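You operate a simulated robot arm through the tools that you are given. There is no shell and no other tool.

You are at the controls of a simulated two-armed robot. One attempt, no reset.

JOB
Fit the black end cap and the green pivot pin to the upright slat.
Fine: stand lever tight first; the pin goes into the cap's bush.

Only the result counts: the job must be done as asked and must still hold three seconds after the hand-in. Knocking over, shifting, dropping, spilling or breaking anything else fails it. A push-on lid holds only when it is set on centred and level and pressed home; a screw cap is set on level and turned clockwise until tight.

ROBOT AND FRAMES
Two 7-joint arms with fingered hands on one trunk that stands fixed in place. Base frame: the origin is at the foot of the trunk, x ahead of it, y to its left, z up. Readings come in mm, rad, newtons and seconds.
The left shoulder is at [94, 128, 1110], the right one opposite. Each reaches about 1156 mm from its shoulder. Payload 5 kg a hand.
The TCP of each hand is the grasp point between the finger pads, 37 mm short of the fingertips. In the tool frame z runs along the fingers and y along their closing line. The gripper opens to 124 mm; its body begins 43 mm behind the TCP. The gripper is a hand of 3 fingers: y runs from the thumb to the fingers, the wrist lies at [-21, -116, -203] in the tool frame, and closing takes about 1.5 s.
Orientation is told as [roll, pitch, yaw] about the base's x, y, z axes, in that order, counted from this pose: with the fingers straight down and the wrist toward the robot, the tool's x, y and z point along [0, 1, 0], [1, 0, 0] and [0, 0, -1] of the base frame.

CONTROLS
- The arms move only by the tool arm_command. It takes "left_commands", "right_commands" or both (then of equal length, played together; a hand with none holds still); each is a list of rows, each a list of 7 numbers: the shift along the base's x, y, z in units of 25 mm (1.0 is 25 mm), then the turn, a rotation vector about the base's x, y, z in units of 6 degrees (1.0 is 6 degrees), then the closure, from 0 (fully open) to 1 (shut). In form: [[tx, ty, tz, rx, ry, rz, gripper], ...]. A call has 1 to 20 rows; each row shifts and turns the commanded pose from where the row before left it. A call with a number of a shift or a turn outside -1 to 1 is refused whole. A row lasts 0.2 s, in which the tool goes at most 50 mm and 0.15 rad; a call with a longer step from one row to the next is refused whole, and so is a gripper value outside its range. A pose out of reach is approached as far as the arm can. The call stops where the force on the tool passes 40 N (or 10 N more than at its start, if that is more) or the arm is blocked; 0.2 s more then pass. Each finger travels about 45 mm/s and halts on what it meets, pressing with about 23 N; the grip force reading is that of the motor and also rises with nothing between the fingers. The clock runs only during rows and for 0.2 s after the last one: add rows that do not move to give the fingers time. The reply holds the time, the measured pose of the TCP, the force on the tool along the base axes, the opening and the grip force, in the units named above and with some noise, with the torque about the TCP (base axes, N m) and any sound that the robot's microphone picked up, and new pictures: "views" is both (left out), scene, wrist or none (wrist: the cameras of the hands that moved).
- Cameras (640 x 400 px; columns grow to the right, rows downward): "scene" is now at [264.1, 14.2, 1303.4]; the picture's right is [0.13, -0.99, 0.00], its down [-0.24, -0.03, -0.97] and it looks along [0.96, 0.13, -0.24] (base axes); focal length 214 px, centre (320, 200). "left" rides on the left gripper at [-72, -104, -154] in its tool frame; the picture's right is [-0.83, -0.26, 0.49], its down [0.51, -0.72, 0.47] and it looks along [0.23, 0.64, 0.73] (tool axes); focal length 243 px, centre (320, 200). "right" rides on the right gripper at [72, -104, -154] in its tool frame; the picture's right is [-0.83, 0.26, -0.49], its down [-0.51, -0.72, 0.47] and it looks along [-0.23, 0.64, 0.73] (tool axes); focal length 243 px, centre (320, 200). There is no depth. A picture from a camera that has moved, and an enlarged one, comes with that camera's place and axes in the base frame and with its lens.
- move_column(by): moves the trunk up (or, below 0, down) by that many mm; the arms and the scene camera ride with it, the base frame stays. It gives what a move gives, with no picture.
- grasp_type(shape, hand): the hand has 3 fingers and takes this shape, open, in about a second: jaw (thumb against the fingers, like two jaws); tri (thumb and two fingers); tip (a fingertip pinch); poke (one finger out to press); point (the index stretched); flat (the hand flat); cup (the hand cupped); fist (a fist). The gripper value then closes the fingers along that shape, each until it touches; the sizes above hold for jaw. It gives what a move gives, with no picture.
- aim_head(pan, tilt): turns the head with the scene camera to pan (to the left, within 1.396 rad either way) and tilt (down, from -0.506 to 1.204), counted from straight ahead of the robot (the tilt from the chest, where the trunk bows). It gives what a move gives, and a new picture of the scene camera.
- enlarge(camera, box): a new picture of the part [left, top, right, bottom] of that camera's present view, enlarged. No time passes.
- job_done(): hands the job in; it is judged then, once.

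Places have to be worked out from the pictures, the camera data and where the tool is seen. Open the grippers and draw the arms clear of the work before you hand the job in, unless the task says otherwise.

The tools are called after "Call:" as name(argument=value, ...) on one line, values as JSON. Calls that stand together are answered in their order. arm_command: Moves the arms, as the interface text tells. Its arguments: {"type":"object","properties":{"left_commands":{"type":"array"},"right_commands":{"type":"array"},"views":{"type":"string","enum":["both","scene","wrist","none"]}},"required":[]} The other tools are called the same way: move_column (by) moves the trunk up or down; grasp_type (shape, hand) gives the hand a shape; aim_head (pan, tilt) turns the head that bears the scene camera; enlarge (camera, box) takes an enlarged picture of a part of a camera's view; job_done () hands the job in.

At the start:

```text
time_s: 0.0
left_tcp_pos: [609.1, 256.8, 1317.1]
left_tcp_rot: [0.0, 0.001, 0.0]
left_force: [-0.5, 0.1, 0.1]
left_ft_torque: [0.03, 0.01, 0.0]
left_width: 123.7
left_grasp_force: 0.2
left_shape: jaw
right_tcp_pos: [685.6, -232.8, 1356.0]
right_tcp_rot: [0.0, 0.0, 0.0]
right_force: [-0.5, 0.7, -0.3]
right_ft_torque: [-0.01, -0.01, 0.01]
right_width: 123.7
right_grasp_force: 0.1
right_shape: jaw
trunk travel left (down, up): [-300.0, 263.0]
head pan, tilt (commanded): [0.131, 0.246]
```

scene: 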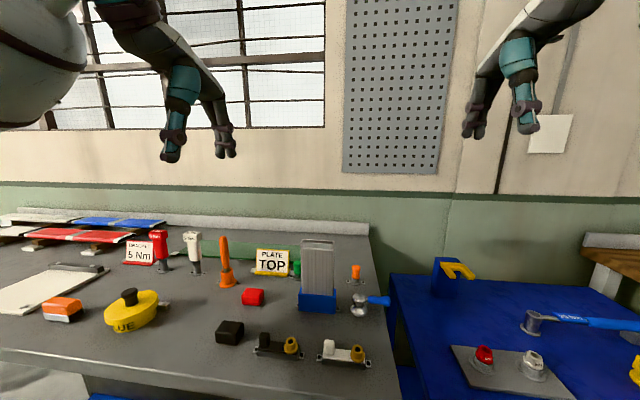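
right: 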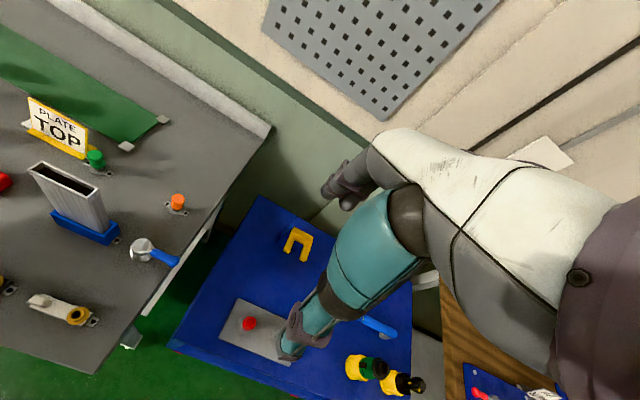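
left: 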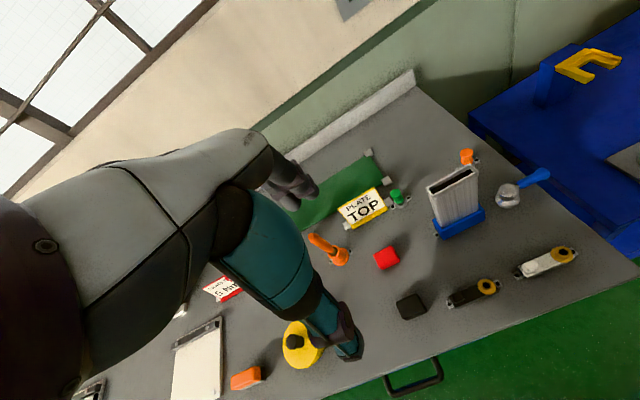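

The pictures show a bench with an upright grey slat in a blue base, black and red caps, pins and a lever with a blue handle. I'll enlarge several parts before planning.

Call:
enlarge(camera="scene", box=[200, 220, 400, 380])

Call:
enlarge(camera="left", box=[360, 130, 600, 330])

Call:
enlarge(camera="right", box=[0, 80, 240, 340])

Call:
enlarge(camera="scene", box=[0, 200, 280, 350])

```text
2.50 times, centred on (300, 300) of scene
camera zoom: at [264.1, 14.2, 1303.4], right [0.13, -0.99, 0.0], down [-0.24, -0.03, -0.97], along [0.96, 0.13, -0.24], focal length 536 px, centre (370, -50)
```

zoom: 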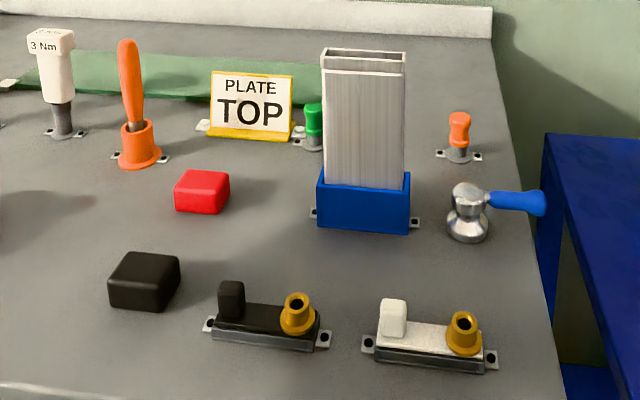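

```text
2.00 times, centred on (480, 230) of left
camera zoom: at [504.3, 184.8, 1470.9], right [-0.26, -0.83, -0.49], down [-0.72, 0.51, -0.47], along [0.64, 0.23, -0.73], focal length 485 px, centre (0, 140)
```

zoom: 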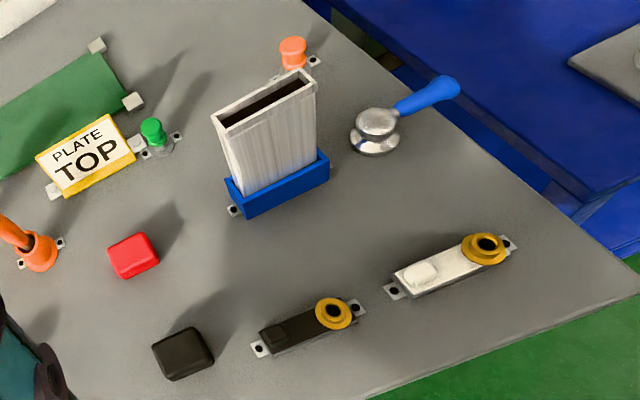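

```text
1.54 times, centred on (120, 210) of right
camera zoom: at [579.8, -160.1, 1510.0], right [0.26, -0.83, 0.49], down [-0.72, -0.51, -0.47], along [0.64, -0.23, -0.73], focal length 373 px, centre (628, 185)
```

zoom: 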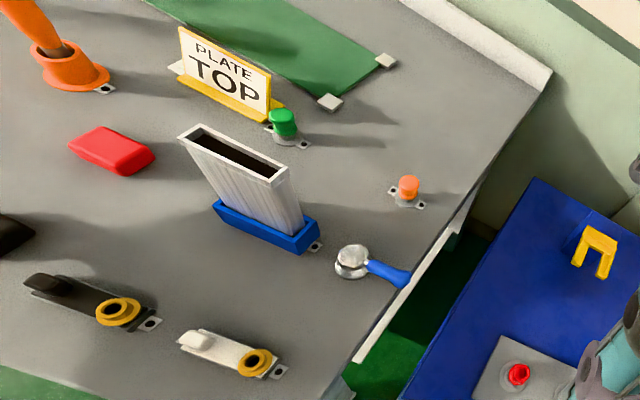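

```text
2.29 times, centred on (140, 275) of scene
camera zoom: at [264.1, 14.2, 1303.4], right [0.13, -0.99, 0.0], down [-0.24, -0.03, -0.97], along [0.96, 0.13, -0.24], focal length 490 px, centre (731, 29)
```

zoom: 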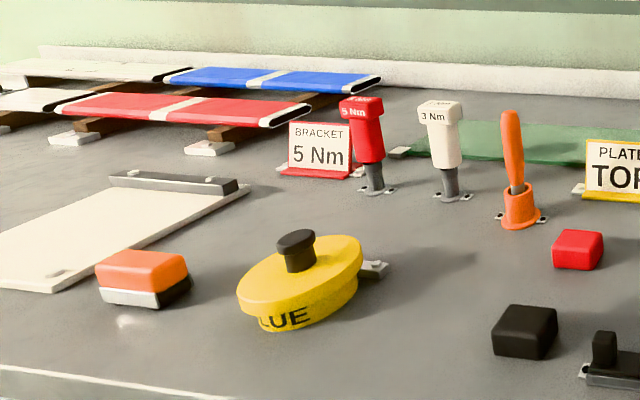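

I'll aim the head around to see the right table and the whole bench layout better.

Call:
enlarge(camera="scene", box=[400, 220, 640, 400])

Call:
aim_head(pan=-0.1, tilt=0.7)

```text
2.22 times, centred on (520, 310) of scene
camera zoom: at [264.1, 14.2, 1303.4], right [0.13, -0.99, 0.0], down [-0.24, -0.03, -0.97], along [0.96, 0.13, -0.24], focal length 477 px, centre (-124, -44)
```

zoom: 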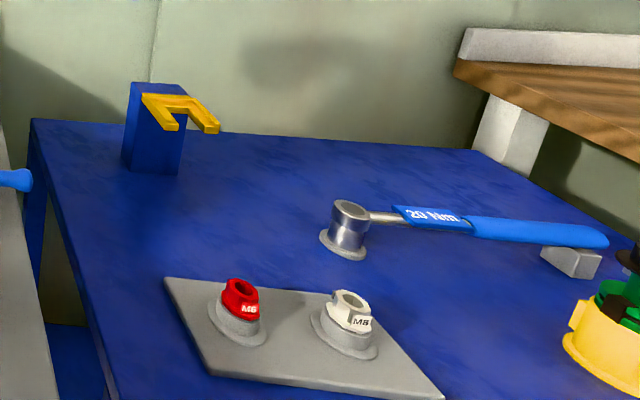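

```text
time_s: 0.9
left_tcp_pos: [608.4, 256.4, 1317.2]
left_tcp_rot: [0.0, 0.0, 0.002]
left_force: [0.4, -0.9, 0.0]
left_ft_torque: [0.0, 0.0, 0.02]
left_width: 123.7
left_grasp_force: 0.1
left_shape: jaw
right_tcp_pos: [684.5, -232.4, 1354.7]
right_tcp_rot: [-0.001, -0.002, 0.0]
right_force: [1.0, 0.8, 0.6]
right_ft_torque: [-0.02, -0.01, 0.05]
right_width: 123.5
right_grasp_force: 0.1
right_shape: jaw
trunk travel left (down, up): [-300.0, 263.0]
head pan, tilt (commanded): [-0.099, 0.7]
camera scene: at [256.0, -6.5, 1262.2], right [-0.1, -1.0, 0.0], down [-0.64, 0.06, -0.77], along [0.76, -0.08, -0.64], focal length 214 px, centre (320, 200)
```

scene: 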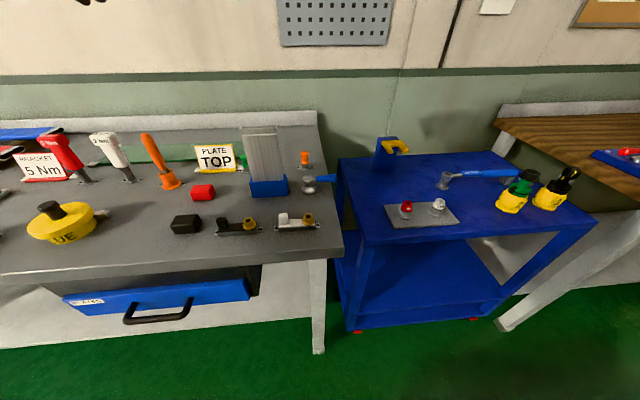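

The lever (blue handle by the slat), the black cap with gold bush, and the green pin behind the slat seem to be the parts. I'll enlarge more strongly to see details.

Call:
enlarge(camera="left", box=[435, 265, 555, 340])

Call:
enlarge(camera="scene", box=[205, 205, 325, 245])

Call:
enlarge(camera="scene", box=[235, 115, 345, 205])

Call:
enlarge(camera="left", box=[380, 150, 560, 250])

Call:
enlarge(camera="right", box=[10, 140, 190, 280])

```text
5.33 times, centred on (495, 302) of left
camera zoom: at [504.3, 184.7, 1470.9], right [-0.26, -0.83, -0.49], down [-0.72, 0.51, -0.47], along [0.64, 0.23, -0.73], focal length 1294 px, centre (-613, -347)
```

zoom: 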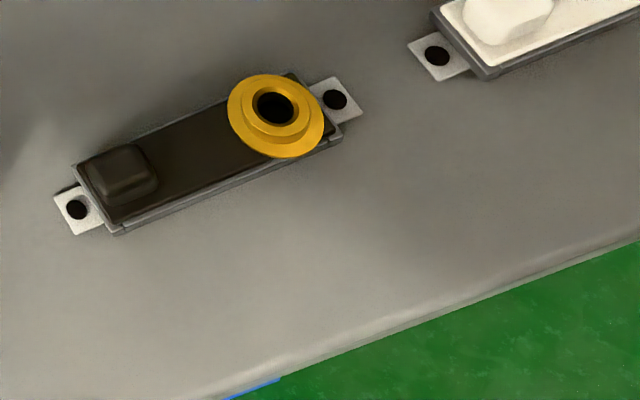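

```text
5.33 times, centred on (265, 225) of scene
camera zoom: at [256.0, -6.5, 1262.2], right [-0.1, -1.0, 0.0], down [-0.64, 0.06, -0.77], along [0.76, -0.08, -0.64], focal length 1144 px, centre (613, 67)
```

zoom: 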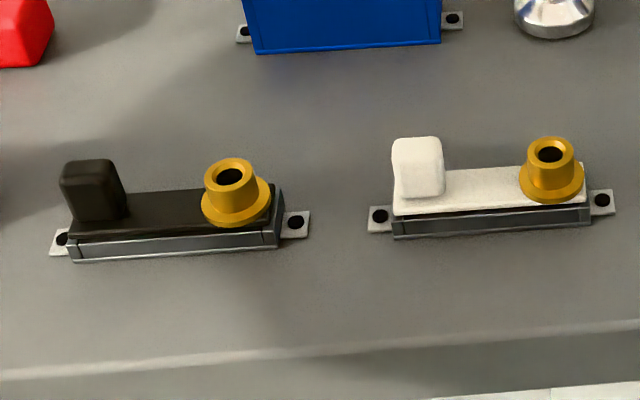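

```text
4.44 times, centred on (290, 160) of scene
camera zoom: at [256.0, -6.5, 1262.2], right [-0.1, -1.0, 0.0], down [-0.64, 0.06, -0.77], along [0.76, -0.08, -0.64], focal length 953 px, centre (453, 378)
```

zoom: 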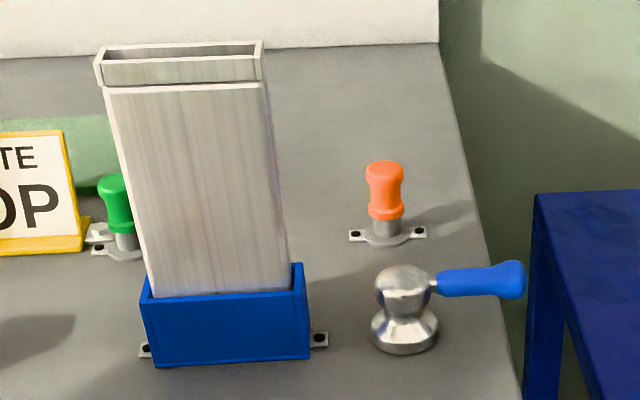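

```text
3.56 times, centred on (470, 200) of left
camera zoom: at [504.3, 184.7, 1470.9], right [-0.26, -0.83, -0.49], down [-0.72, 0.51, -0.47], along [0.64, 0.23, -0.73], focal length 863 px, centre (-213, 200)
```

zoom: 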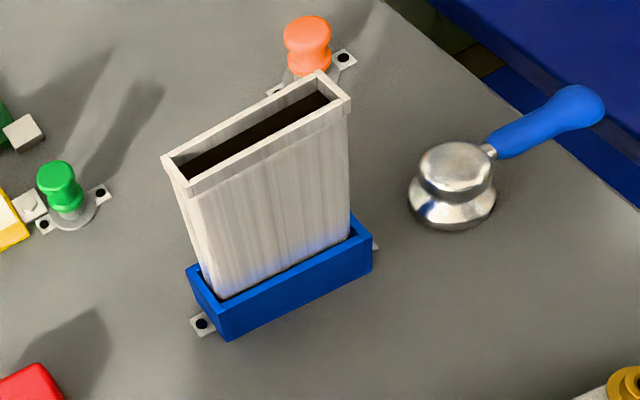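

```text
2.86 times, centred on (100, 210) of right
camera zoom: at [579.8, -160.1, 1510.0], right [0.26, -0.83, 0.49], down [-0.72, -0.51, -0.47], along [0.64, -0.23, -0.73], focal length 693 px, centre (949, 171)
```

zoom: 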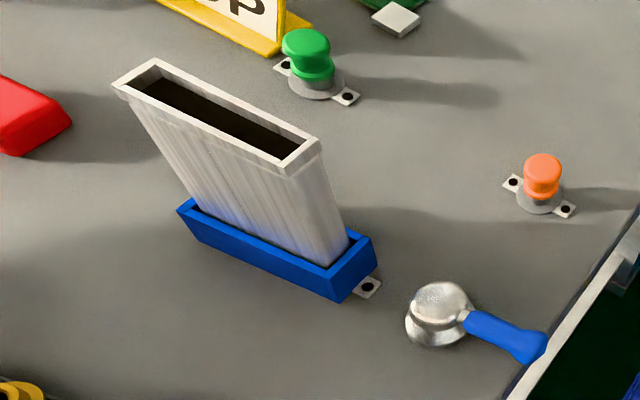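

The lever knob triangulates to about (728,-22,945), with its blue handle running to about (728,-89,940). I'll bring the right hand above the handle and look closer.

Call:
arm_command(right_commands=[[0.12, 0.45, -0.83, 0, 0, 0, 0], [0.12, 0.45, -0.83, 0, 0, 0, 0], [0.12, 0.45, -0.83, 0, 0, 0, 0], [0.12, 0.45, -0.83, 0, 0, 0, 0], [0.12, 0.45, -0.83, 0, 0, 0, 0], [0.12, 0.45, -0.83, 0, 0, 0, 0], [0.12, 0.45, -0.83, 0, 0, 0, 0], [0.12, 0.45, -0.83, 0, 0, 0, 0], [0.12, 0.45, -0.83, 0, 0, 0, 0], [0.12, 0.45, -0.83, 0, 0, 0, 0], [0.12, 0.45, -0.83, 0, 0, 0, 0], [0.12, 0.45, -0.83, 0, 0, 0, 0], [0.12, 0.45, -0.83, 0, 0, 0, 0], [0.12, 0.45, -0.83, 0, 0, 0, 0]], views="both")

```text
time_s: 3.9
left_tcp_pos: [609.0, 256.2, 1317.3]
left_tcp_rot: [-0.001, 0.001, 0.0]
left_force: [0.5, 0.3, 0.2]
left_ft_torque: [-0.08, -0.03, 0.0]
left_width: 123.9
left_grasp_force: 0.1
left_shape: jaw
right_tcp_pos: [725.9, -73.3, 1063.0]
right_tcp_rot: [0.0, 0.001, 0.0]
right_force: [-0.2, -0.8, 0.0]
right_ft_torque: [0.02, 0.02, 0.01]
right_width: 123.5
right_grasp_force: 0.0
right_shape: jaw
trunk travel left (down, up): [-300.0, 263.0]
head pan, tilt (commanded): [-0.099, 0.7]
camera scene: at [256.6, -6.3, 1262.0], right [-0.1, -1.0, 0.0], down [-0.64, 0.06, -0.76], along [0.76, -0.08, -0.64], focal length 214 px, centre (320, 200)
camera right: at [621.7, -2.2, 1218.0], right [0.26, -0.83, 0.49], down [-0.72, -0.51, -0.47], along [0.64, -0.23, -0.73], focal length 243 px, centre (320, 200)
```

scene: 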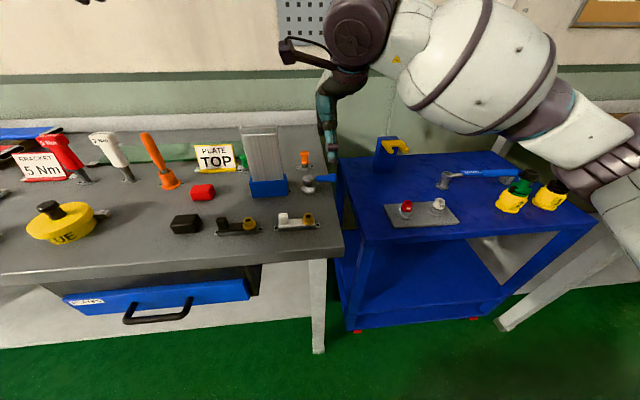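
right: 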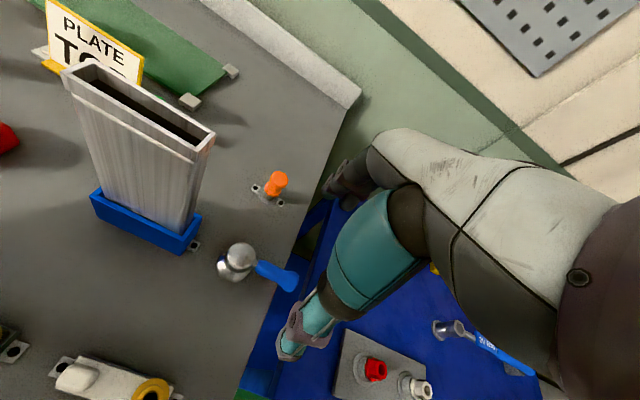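

The hand is above the handle. I'll zoom in on the lever and the slat for detail.

Call:
enlarge(camera="right", box=[190, 220, 330, 310])

Call:
enlarge(camera="right", box=[50, 50, 230, 260])

Call:
enlarge(camera="right", box=[250, 150, 450, 380])

```text
4.44 times, centred on (260, 265) of right
camera zoom: at [621.7, -2.2, 1218.0], right [0.26, -0.83, 0.49], down [-0.72, -0.51, -0.47], along [0.64, -0.23, -0.73], focal length 1078 px, centre (587, -89)
```

zoom: 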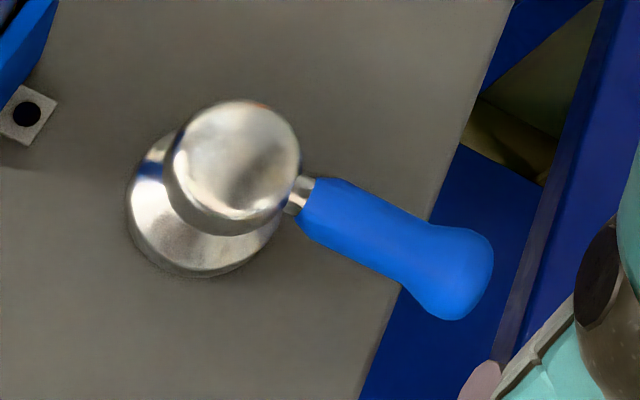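

```text
1.90 times, centred on (140, 155) of right
camera zoom: at [621.7, -2.2, 1218.0], right [0.26, -0.83, 0.49], down [-0.72, -0.51, -0.47], along [0.64, -0.23, -0.73], focal length 462 px, centre (663, 286)
```

zoom: 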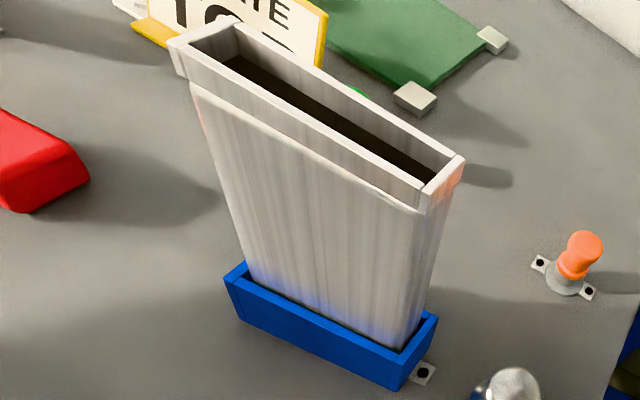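

```text
1.74 times, centred on (350, 265) of right
camera zoom: at [621.7, -2.2, 1218.0], right [0.26, -0.83, 0.49], down [-0.72, -0.51, -0.47], along [0.64, -0.23, -0.73], focal length 422 px, centre (268, 87)
```

zoom: 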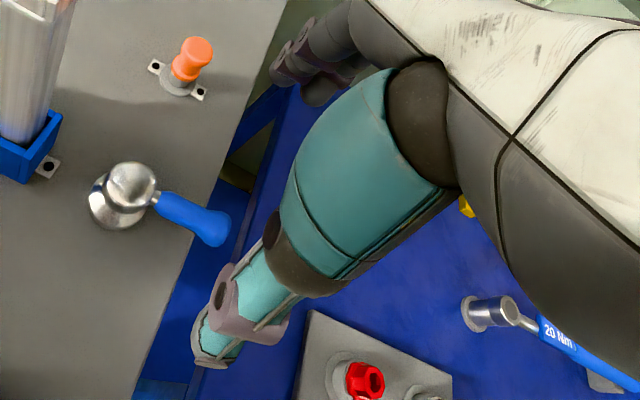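

I'll zoom on the slat's mouth, since it may be keyed.

Call:
enlarge(camera="right", box=[55, 50, 145, 110])

Call:
enlarge(camera="right", box=[140, 95, 230, 155])

Call:
enlarge(camera="left", box=[415, 160, 495, 210])

Call:
enlarge(camera="left", box=[440, 275, 500, 315])

```text
6.67 times, centred on (100, 80) of right
camera zoom: at [621.7, -2.2, 1218.0], right [0.26, -0.83, 0.49], down [-0.72, -0.51, -0.47], along [0.64, -0.23, -0.73], focal length 1618 px, centre (1787, 1000)
```

zoom: 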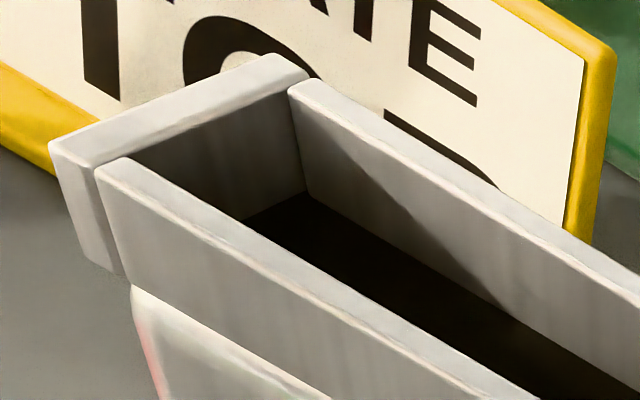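

```text
6.67 times, centred on (185, 125) of right
camera zoom: at [621.7, -2.2, 1218.0], right [0.26, -0.83, 0.49], down [-0.72, -0.51, -0.47], along [0.64, -0.23, -0.73], focal length 1618 px, centre (1220, 700)
```

zoom: 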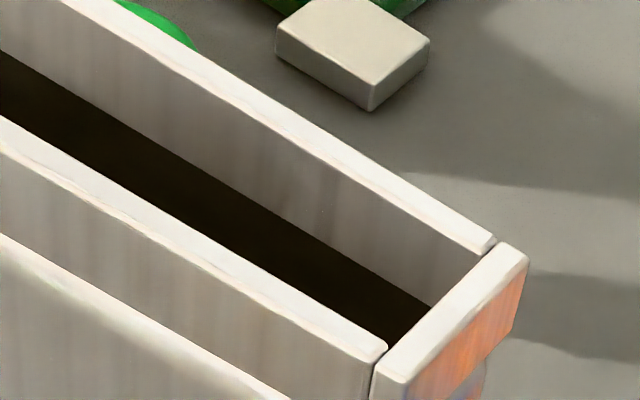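

```text
8.00 times, centred on (455, 185) of left
camera zoom: at [505.0, 185.0, 1470.6], right [-0.26, -0.83, -0.49], down [-0.72, 0.51, -0.47], along [0.64, 0.23, -0.73], focal length 1941 px, centre (-760, 320)
```

zoom: 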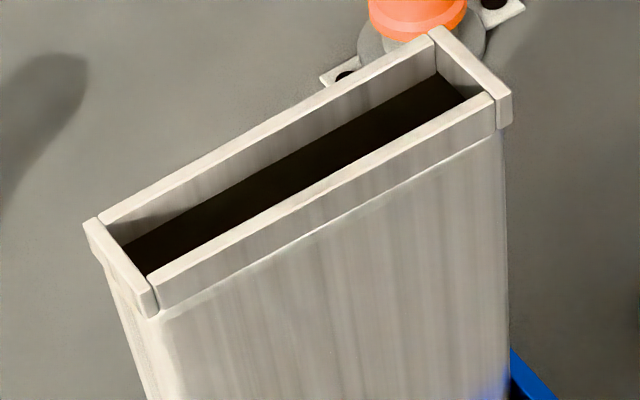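

```text
10.00 times, centred on (470, 295) of left
camera zoom: at [505.0, 185.0, 1470.6], right [-0.26, -0.83, -0.49], down [-0.72, 0.51, -0.47], along [0.64, 0.23, -0.73], focal length 2426 px, centre (-1180, -750)
```

zoom: 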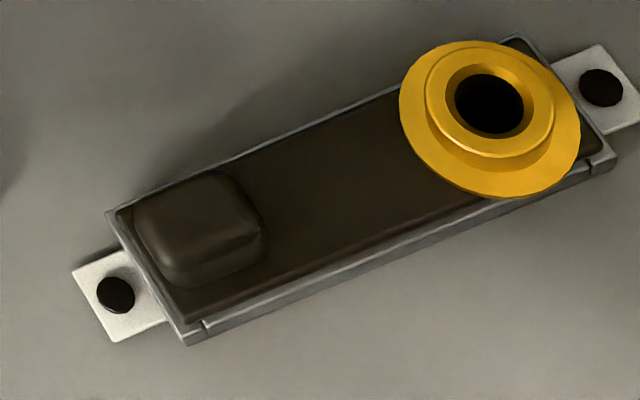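

The slat mouth looks symmetric, with a four-wall collar centred near (729,80.5) at z≈1087. The lever handle runs along -y at x≈730, z≈940. I'll lower the open right hand so it straddles the handle.

Call:
arm_command(right_commands=[[0.16, 0, -0.7, 0, 0, 0, 0], [0, 0, -0.7, 0, 0, 0, 0], [0, 0, -0.7, 0, 0, 0, 0], [0, 0, -0.7, 0, 0, 0, 0], [0, 0, -0.7, 0, 0, 0, 0], [0, 0, -0.5, 0, 0, 0, 0]], views="both")

```text
time_s: 5.3
left_tcp_pos: [608.9, 255.4, 1318.6]
left_tcp_rot: [-0.001, -0.001, 0.0]
left_force: [0.4, 0.4, -0.5]
left_ft_torque: [0.01, 0.02, 0.0]
left_width: 123.7
left_grasp_force: 0.1
left_shape: jaw
right_tcp_pos: [730.3, -76.9, 964.0]
right_tcp_rot: [0.0, -0.002, 0.0]
right_force: [-0.1, 0.3, 0.2]
right_ft_torque: [0.01, 0.01, 0.02]
right_width: 123.6
right_grasp_force: 0.1
right_shape: jaw
trunk travel left (down, up): [-300.0, 263.0]
head pan, tilt (commanded): [-0.099, 0.7]
camera scene: at [256.3, -6.6, 1262.1], right [-0.1, -1.0, 0.0], down [-0.64, 0.06, -0.76], along [0.76, -0.08, -0.64], focal length 214 px, centre (320, 200)
camera right: at [626.2, -3.9, 1117.9], right [0.26, -0.83, 0.49], down [-0.72, -0.51, -0.47], along [0.64, -0.23, -0.73], focal length 243 px, centre (320, 200)
```

scene: 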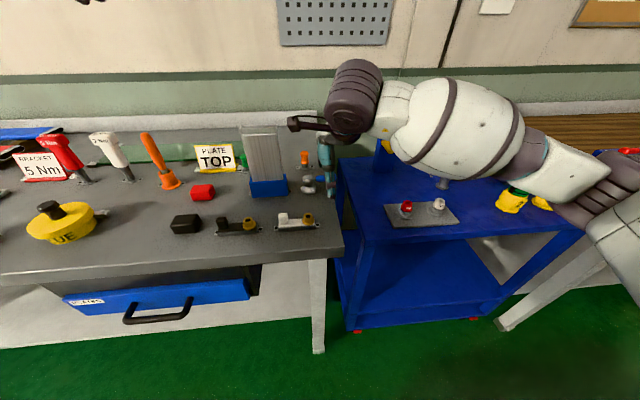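
right: 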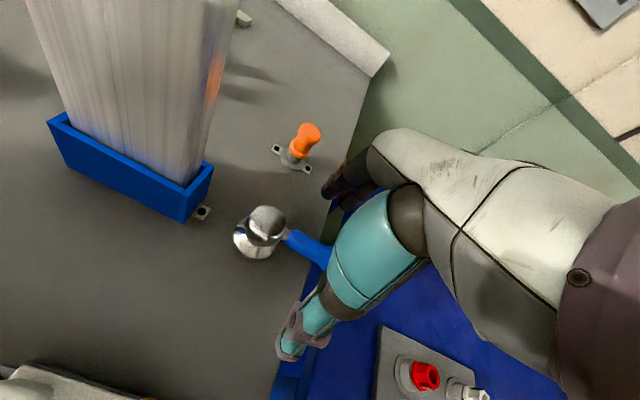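

The open hand straddles the handle. I'll lower 9 mm and close partly, to about 45 mm opening, as a fork around the handle.

Call:
arm_command(right_commands=[[0, 0, -0.36, 0, 0, 0, 0], [0, 0, 0, 0, 0, 0, 0.64], [0, 0, 0, 0, 0, 0, 0.64], [0, 0, 0, 0, 0, 0, 0.64], [0, 0, 0, 0, 0, 0, 0.64], [0, 0, 0, 0, 0, 0, 0.64], [0, 0, 0, 0, 0, 0, 0.64]], views="both")

Call:
enlarge(camera="scene", box=[260, 100, 380, 210])

Call:
enlarge(camera="right", box=[220, 170, 420, 380])

```text
time_s: 6.9
left_tcp_pos: [608.7, 256.6, 1317.3]
left_tcp_rot: [0.001, 0.002, 0.0]
left_force: [0.3, 0.2, 0.6]
left_ft_torque: [0.02, -0.01, 0.01]
left_width: 123.6
left_grasp_force: 0.2
left_shape: jaw
right_tcp_pos: [730.6, -76.5, 955.9]
right_tcp_rot: [0.0, -0.003, -0.001]
right_force: [0.7, 0.2, 0.0]
right_ft_torque: [-0.03, -0.02, 0.0]
right_width: 45.1
right_grasp_force: 0.0
right_shape: jaw
trunk travel left (down, up): [-300.0, 263.0]
head pan, tilt (commanded): [-0.099, 0.7]
camera scene: at [256.0, -6.5, 1262.1], right [-0.1, -1.0, 0.0], down [-0.64, 0.06, -0.76], along [0.76, -0.08, -0.64], focal length 214 px, centre (320, 200)
camera right: at [626.1, -3.6, 1109.6], right [0.26, -0.83, 0.49], down [-0.72, -0.51, -0.47], along [0.64, -0.23, -0.73], focal length 243 px, centre (320, 200)
```

scene: 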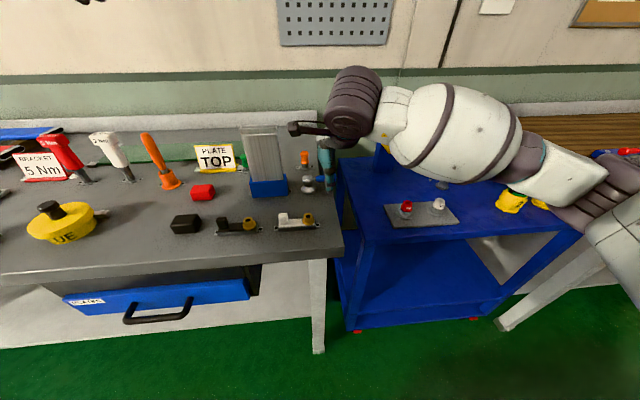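
right: 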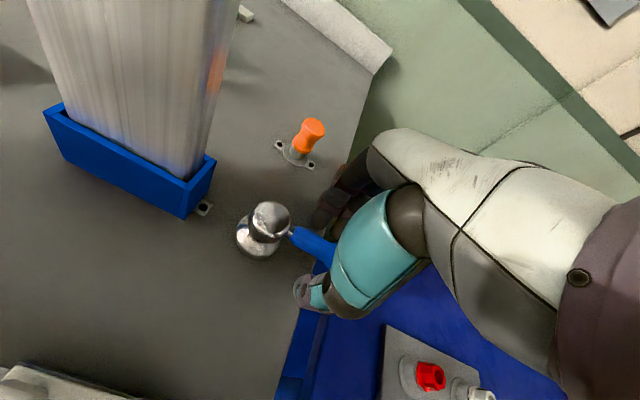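

```text
3.64 times, centred on (320, 155) of scene
camera zoom: at [256.0, -6.5, 1262.1], right [-0.1, -1.0, 0.0], down [-0.64, 0.06, -0.76], along [0.76, -0.08, -0.64], focal length 780 px, centre (320, 364)
```

zoom: 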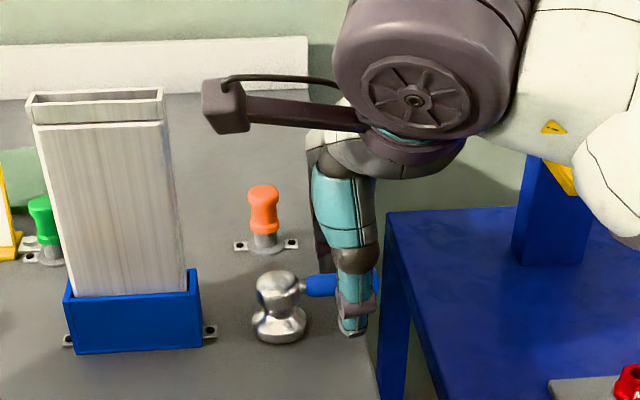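

```text
1.90 times, centred on (320, 275) of right
camera zoom: at [626.1, -3.6, 1109.6], right [0.26, -0.83, 0.49], down [-0.72, -0.51, -0.47], along [0.64, -0.23, -0.73], focal length 462 px, centre (320, 57)
```

zoom: 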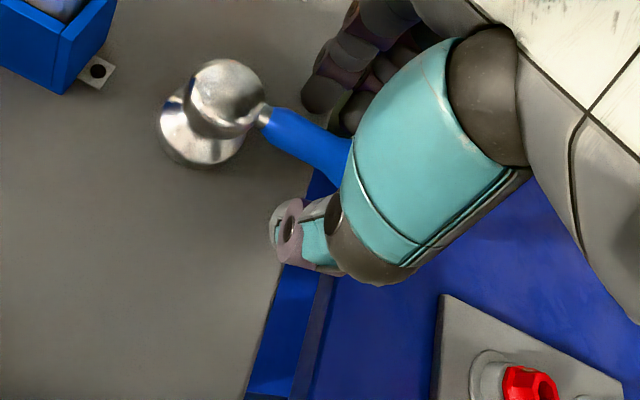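

The fork is around the handle, with the thumb in front and the fingers behind. I'll narrow it and swing the handle clockwise about (732,-22), toward the robot, watching the force.

Call:
arm_command(right_commands=[[0, 0, 0, 0, 0, 0, 0.76], [0, 0, 0, 0, 0, 0, 0.76], [-0.19, 0.01, 0, 0, 0, -0.8, 0.76], [-0.19, 0.025, 0, 0, 0, -0.8, 0.76], [-0.185, 0.04, 0, 0, 0, -0.8, 0.76], [-0.185, 0.06, 0, 0, 0, -0.8, 0.76]], views="both")

Call:
enlarge(camera="scene", box=[260, 100, 380, 210])

```text
time_s: 8.3
left_tcp_pos: [608.6, 256.5, 1316.8]
left_tcp_rot: [0.001, 0.001, 0.0]
left_force: [0.4, 0.0, -0.8]
left_ft_torque: [-0.02, -0.02, -0.01]
left_width: 123.8
left_grasp_force: 0.0
left_shape: jaw
right_tcp_pos: [712.8, -72.7, 956.5]
right_tcp_rot: [0.001, 0.001, -0.335]
right_force: [2.3, -0.1, 1.5]
right_ft_torque: [-0.04, -0.04, 0.05]
right_width: 30.9
right_grasp_force: 0.0
right_shape: jaw
trunk travel left (down, up): [-300.0, 263.0]
head pan, tilt (commanded): [-0.099, 0.7]
camera scene: at [256.4, -6.4, 1262.1], right [-0.1, -1.0, 0.0], down [-0.64, 0.06, -0.76], along [0.76, -0.08, -0.64], focal length 214 px, centre (320, 200)
camera right: at [637.0, 30.2, 1109.6], right [-0.03, -0.87, 0.49], down [-0.85, -0.24, -0.47], along [0.53, -0.43, -0.73], focal length 243 px, centre (320, 200)
```

scene: 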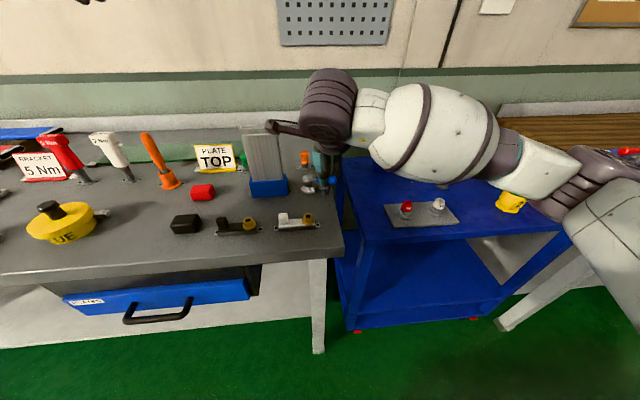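
right: 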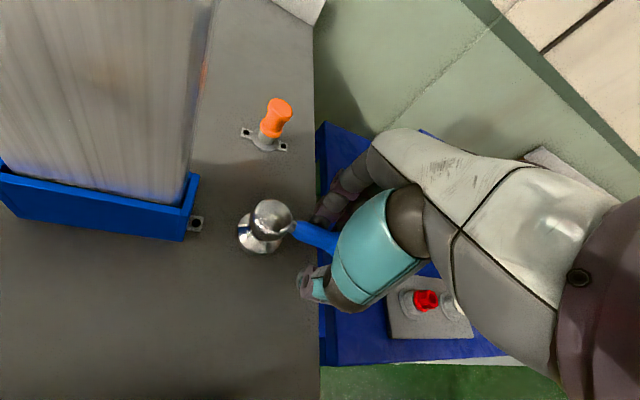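

```text
3.64 times, centred on (320, 155) of scene
camera zoom: at [256.4, -6.4, 1262.1], right [-0.1, -1.0, 0.0], down [-0.64, 0.06, -0.76], along [0.76, -0.08, -0.64], focal length 780 px, centre (320, 364)
```

zoom: 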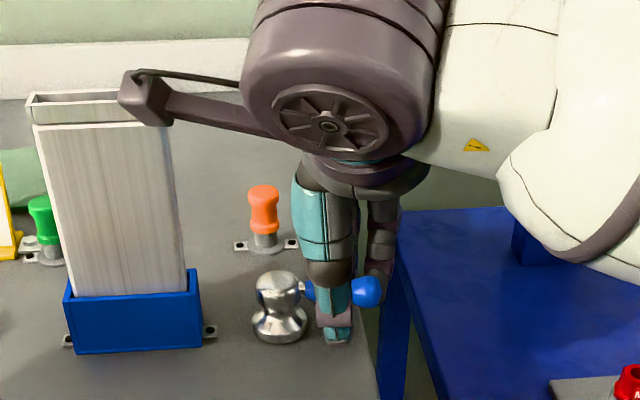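

Only a light drag of 2.3 N was felt, so the lever seems to be turning freely. I'll continue the arc to about 50°, limiting the yaw so the wrist camera stays clear of the slat.

Call:
arm_command(right_commands=[[-0.165, 0.06, 0, 0, 0, -0.45, 0.76], [-0.16, 0.08, 0, 0, 0, -0.45, 0.76], [-0.155, 0.1, 0, 0, 0, -0.45, 0.76], [-0.15, 0.115, 0, 0, 0, -0.45, 0.76], [-0.14, 0.13, 0, 0, 0, -0.45, 0.76], [-0.13, 0.14, 0, 0, 0, -0.45, 0.76]], views="both")

Call:
enlarge(camera="scene", box=[260, 100, 380, 210])

```text
time_s: 9.7
left_tcp_pos: [607.6, 256.5, 1317.3]
left_tcp_rot: [0.0, 0.0, 0.001]
left_force: [-1.1, 0.1, 0.7]
left_ft_torque: [-0.01, -0.03, 0.0]
left_width: 123.7
left_grasp_force: 0.0
left_shape: jaw
right_tcp_pos: [689.1, -58.2, 954.9]
right_tcp_rot: [0.001, 0.001, -0.617]
right_force: [1.8, -5.0, -1.8]
right_ft_torque: [-0.1, -0.02, -0.08]
right_width: 30.6
right_grasp_force: 0.1
right_shape: jaw
trunk travel left (down, up): [-300.0, 263.0]
head pan, tilt (commanded): [-0.099, 0.7]
camera scene: at [256.3, -6.8, 1262.1], right [-0.1, -1.0, 0.0], down [-0.64, 0.06, -0.76], along [0.76, -0.08, -0.64], focal length 214 px, centre (320, 200)
camera right: at [646.0, 62.7, 1109.4], right [-0.27, -0.83, 0.49], down [-0.88, 0.0, -0.47], along [0.39, -0.56, -0.73], focal length 243 px, centre (320, 200)
```

scene: 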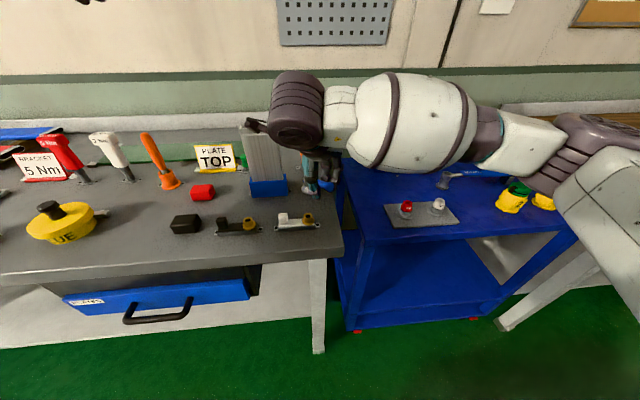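
right: 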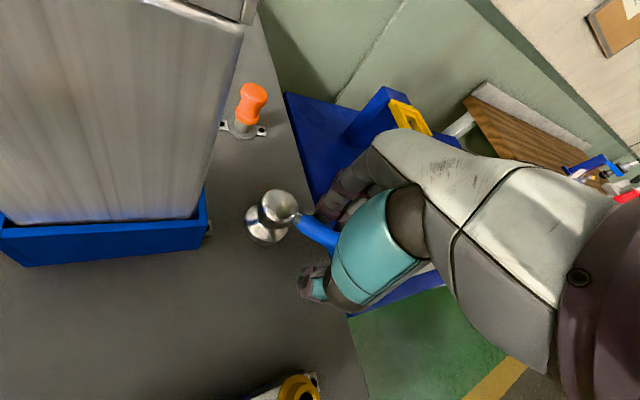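

```text
3.64 times, centred on (320, 155) of scene
camera zoom: at [256.3, -6.8, 1262.1], right [-0.1, -1.0, 0.0], down [-0.64, 0.06, -0.76], along [0.76, -0.08, -0.64], focal length 780 px, centre (320, 364)
```

zoom: 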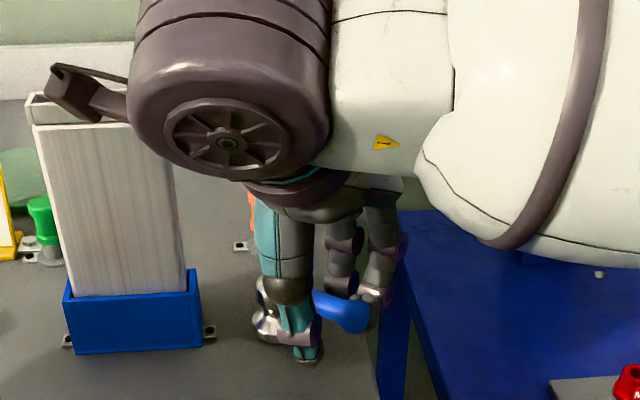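

The handle has swung to roughly 40° with light resistance (about 5 N). I'll continue the arc with a little more yaw, since the camera bracket is still clear of the slat.

Call:
arm_command(right_commands=[[-0.116, 0.148, 0, 0, 0, -0.6, 0.76], [-0.104, 0.16, 0, 0, 0, -0.6, 0.76], [-0.088, 0.172, 0, 0, 0, -0.6, 0.76], [-0.072, 0.176, 0, 0, 0, -0.6, 0.76]], views="both")

Call:
enlarge(camera="right", box=[220, 150, 420, 330])

```text
time_s: 10.7
left_tcp_pos: [607.5, 256.7, 1317.8]
left_tcp_rot: [-0.001, -0.001, 0.0]
left_force: [-0.2, 0.5, 0.0]
left_ft_torque: [0.01, 0.02, -0.01]
left_width: 123.8
left_grasp_force: 0.1
left_shape: jaw
right_tcp_pos: [678.4, -41.7, 957.1]
right_tcp_rot: [-0.002, 0.0, -0.869]
right_force: [-0.2, -6.5, -1.6]
right_ft_torque: [-0.12, 0.05, -0.13]
right_width: 31.1
right_grasp_force: 0.1
right_shape: jaw
trunk travel left (down, up): [-300.0, 263.0]
head pan, tilt (commanded): [-0.099, 0.7]
camera scene: at [256.0, -6.8, 1262.1], right [-0.1, -1.0, 0.0], down [-0.64, 0.06, -0.76], along [0.76, -0.08, -0.64], focal length 214 px, centre (320, 200)
camera right: at [667.4, 86.1, 1109.7], right [-0.47, -0.74, 0.49], down [-0.85, 0.22, -0.47], along [0.24, -0.64, -0.73], focal length 243 px, centre (320, 200)
```

scene: 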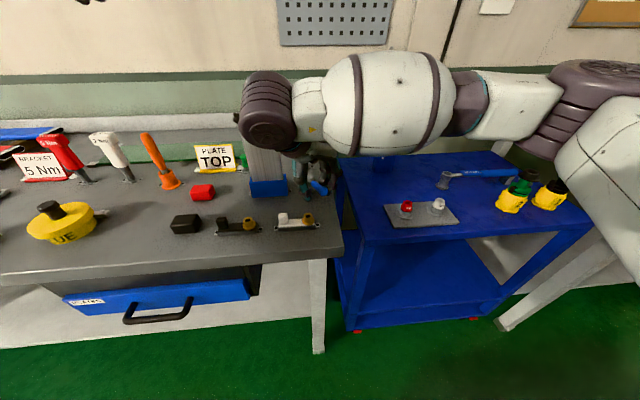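
right: 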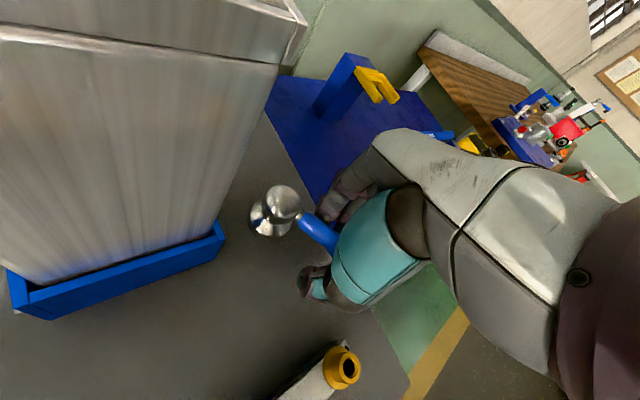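

```text
2.22 times, centred on (320, 240) of right
camera zoom: at [667.4, 86.1, 1109.7], right [-0.47, -0.74, 0.49], down [-0.85, 0.22, -0.47], along [0.24, -0.64, -0.73], focal length 539 px, centre (320, 111)
```

zoom: 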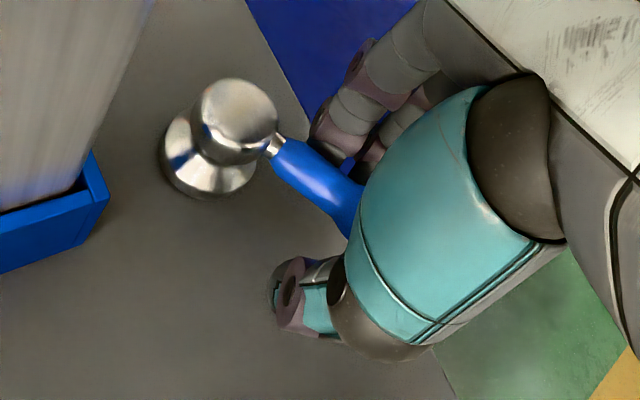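

Resistance stays light (about 6.5 N) and the lever is at about 60°. I'll continue to about 90° without more yaw, opening the fork slightly.

Call:
arm_command(right_commands=[[-0.056, 0.18, 0, 0, 0, 0, 0.68], [-0.044, 0.184, 0, 0, 0, 0, 0.68], [-0.024, 0.188, 0, 0, 0, 0, 0.68], [-0.008, 0.192, 0, 0, 0, 0, 0.68]], views="both")

Call:
enlarge(camera="right", box=[220, 150, 420, 330])

```text
time_s: 11.7
left_tcp_pos: [607.6, 255.7, 1317.6]
left_tcp_rot: [0.0, 0.0, 0.0]
left_force: [0.7, -0.4, -0.2]
left_ft_torque: [0.0, -0.02, 0.02]
left_width: 123.8
left_grasp_force: 0.1
left_shape: jaw
right_tcp_pos: [675.1, -22.8, 956.5]
right_tcp_rot: [0.001, 0.0, -0.867]
right_force: [-5.4, -9.6, -3.2]
right_ft_torque: [-0.2, 0.18, -0.34]
right_width: 41.4
right_grasp_force: 0.1
right_shape: jaw
trunk travel left (down, up): [-300.0, 263.0]
head pan, tilt (commanded): [-0.099, 0.7]
camera scene: at [255.7, -7.5, 1262.2], right [-0.1, -1.0, 0.0], down [-0.64, 0.06, -0.77], along [0.76, -0.08, -0.64], focal length 214 px, centre (320, 200)
camera right: at [663.3, 104.0, 1109.9], right [-0.46, -0.74, 0.49], down [-0.85, 0.22, -0.47], along [0.24, -0.64, -0.73], focal length 243 px, centre (320, 200)
```

scene: 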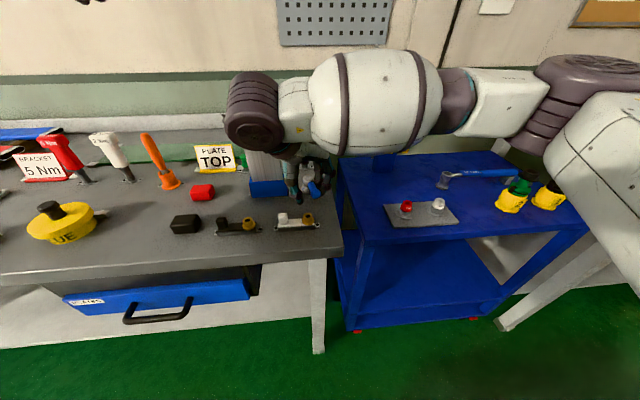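
right: 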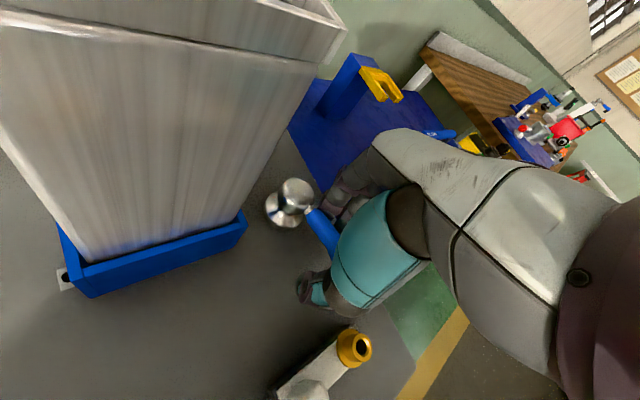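

```text
2.22 times, centred on (320, 240) of right
camera zoom: at [663.3, 104.0, 1109.9], right [-0.46, -0.74, 0.49], down [-0.85, 0.22, -0.47], along [0.24, -0.64, -0.73], focal length 539 px, centre (320, 111)
```

zoom: 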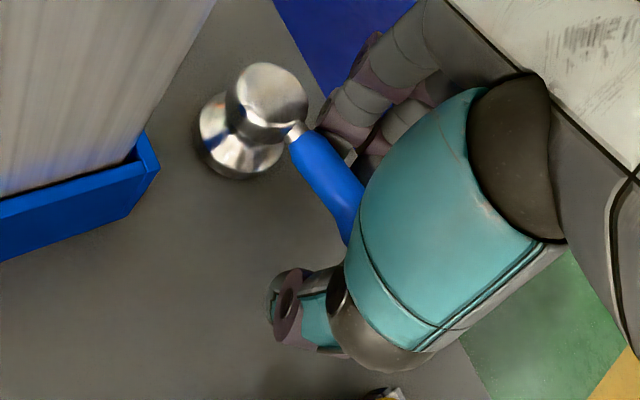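

The lever is at about 81° and resistance has risen to about 11 N, so it is still moving. I'll continue pushing round to about 100–110°.

Call:
arm_command(right_commands=[[0.02, 0.19, 0, 0, 0, 0, 0.68], [0.03, 0.19, 0, 0, 0, 0, 0.68], [0.05, 0.184, 0, 0, 0, 0, 0.68], [0.06, 0.18, 0, 0, 0, 0, 0.68]], views="both")

Call:
enlarge(camera="right", box=[220, 150, 420, 330])

```text
time_s: 12.7
left_tcp_pos: [606.4, 254.3, 1320.2]
left_tcp_rot: [0.004, -0.001, -0.001]
left_force: [0.3, 0.4, -0.5]
left_ft_torque: [0.02, -0.04, 0.04]
left_width: 123.5
left_grasp_force: 0.2
left_shape: jaw
right_tcp_pos: [678.6, -7.0, 956.5]
right_tcp_rot: [-0.001, -0.001, -0.869]
right_force: [-21.0, -30.0, -5.6]
right_ft_torque: [-0.62, 0.73, -1.36]
right_width: 49.0
right_grasp_force: 0.1
right_shape: jaw
trunk travel left (down, up): [-300.0, 263.0]
head pan, tilt (commanded): [-0.099, 0.7]
camera scene: at [253.8, -10.2, 1262.6], right [-0.1, -1.0, 0.0], down [-0.64, 0.07, -0.77], along [0.76, -0.07, -0.64], focal length 214 px, centre (320, 200)
camera right: at [665.8, 119.7, 1110.5], right [-0.47, -0.74, 0.49], down [-0.85, 0.22, -0.47], along [0.24, -0.64, -0.73], focal length 243 px, centre (320, 200)
```

scene: 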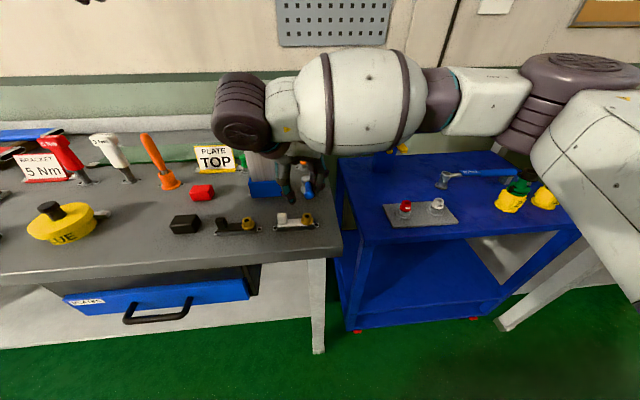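
right: 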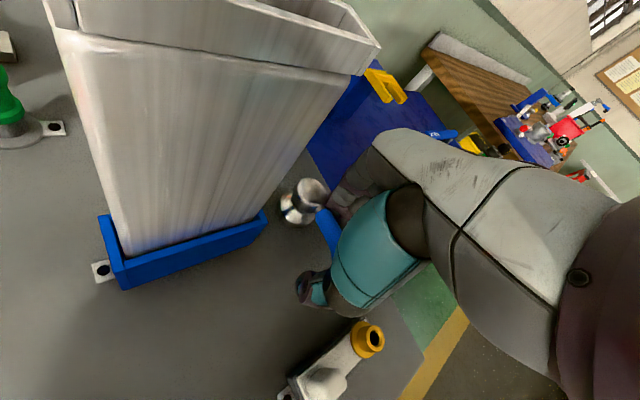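

```text
2.22 times, centred on (320, 240) of right
camera zoom: at [665.8, 119.7, 1110.5], right [-0.47, -0.74, 0.49], down [-0.85, 0.22, -0.47], along [0.24, -0.64, -0.73], focal length 539 px, centre (320, 111)
```

zoom: 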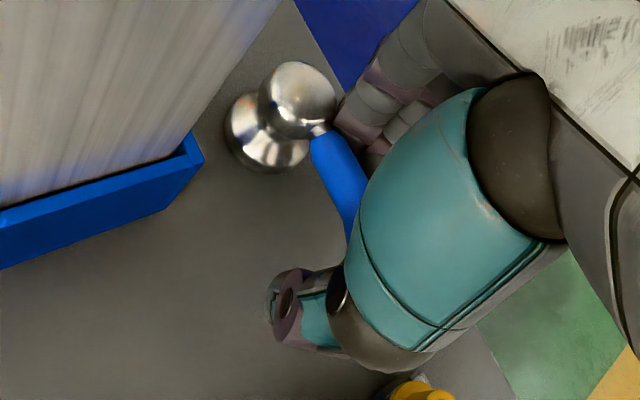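

The force jumped to about 37 N with the lever near 93°, which suggests it is reaching its tight stop. I'll push a touch more to confirm that it's home.

Call:
arm_command(right_commands=[[0.04, 0.16, 0, 0, 0, 0, 0.68], [0.04, 0.16, 0, 0, 0, 0, 0.68]], views="wrist")

Call:
enlarge(camera="right", box=[220, 150, 420, 330])

```text
time_s: 13.1
left_tcp_pos: [606.7, 253.9, 1318.7]
left_tcp_rot: [0.002, -0.001, 0.0]
left_force: [0.0, 0.6, -0.5]
left_ft_torque: [-0.02, -0.01, 0.0]
left_width: 123.9
left_grasp_force: 0.1
left_shape: jaw
right_tcp_pos: [679.7, -5.2, 955.3]
right_tcp_rot: [-0.008, -0.002, -0.874]
right_force: [-18.6, -30.9, 2.4]
right_ft_torque: [-0.85, 0.44, -1.27]
right_width: 49.3
right_grasp_force: 0.0
right_shape: jaw
trunk travel left (down, up): [-300.0, 263.0]
head pan, tilt (commanded): [-0.099, 0.7]
stopped in row 2 (right hand): the force on the tool passed its limit at 50 N (the readings are from after the stop); the commanded pose is now the measured one
camera right: at [668.2, 122.3, 1108.4], right [-0.47, -0.73, 0.5], down [-0.85, 0.23, -0.47], along [0.23, -0.65, -0.73], focal length 243 px, centre (320, 200)
```

right: 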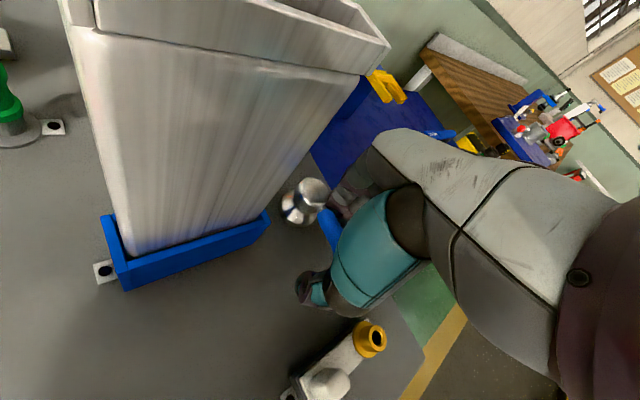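

```text
2.22 times, centred on (320, 240) of right
camera zoom: at [668.2, 122.3, 1108.4], right [-0.47, -0.73, 0.5], down [-0.85, 0.23, -0.47], along [0.23, -0.65, -0.73], focal length 539 px, centre (320, 111)
```

zoom: 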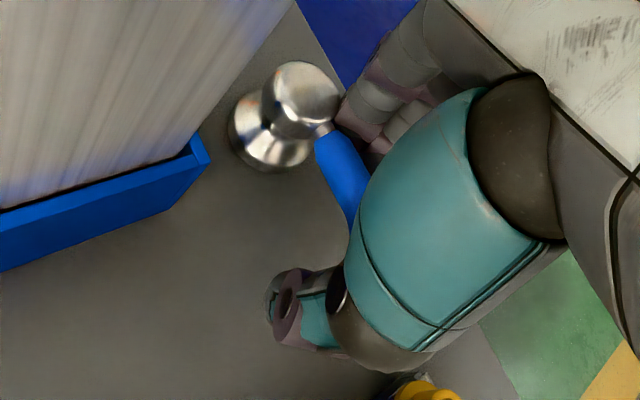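

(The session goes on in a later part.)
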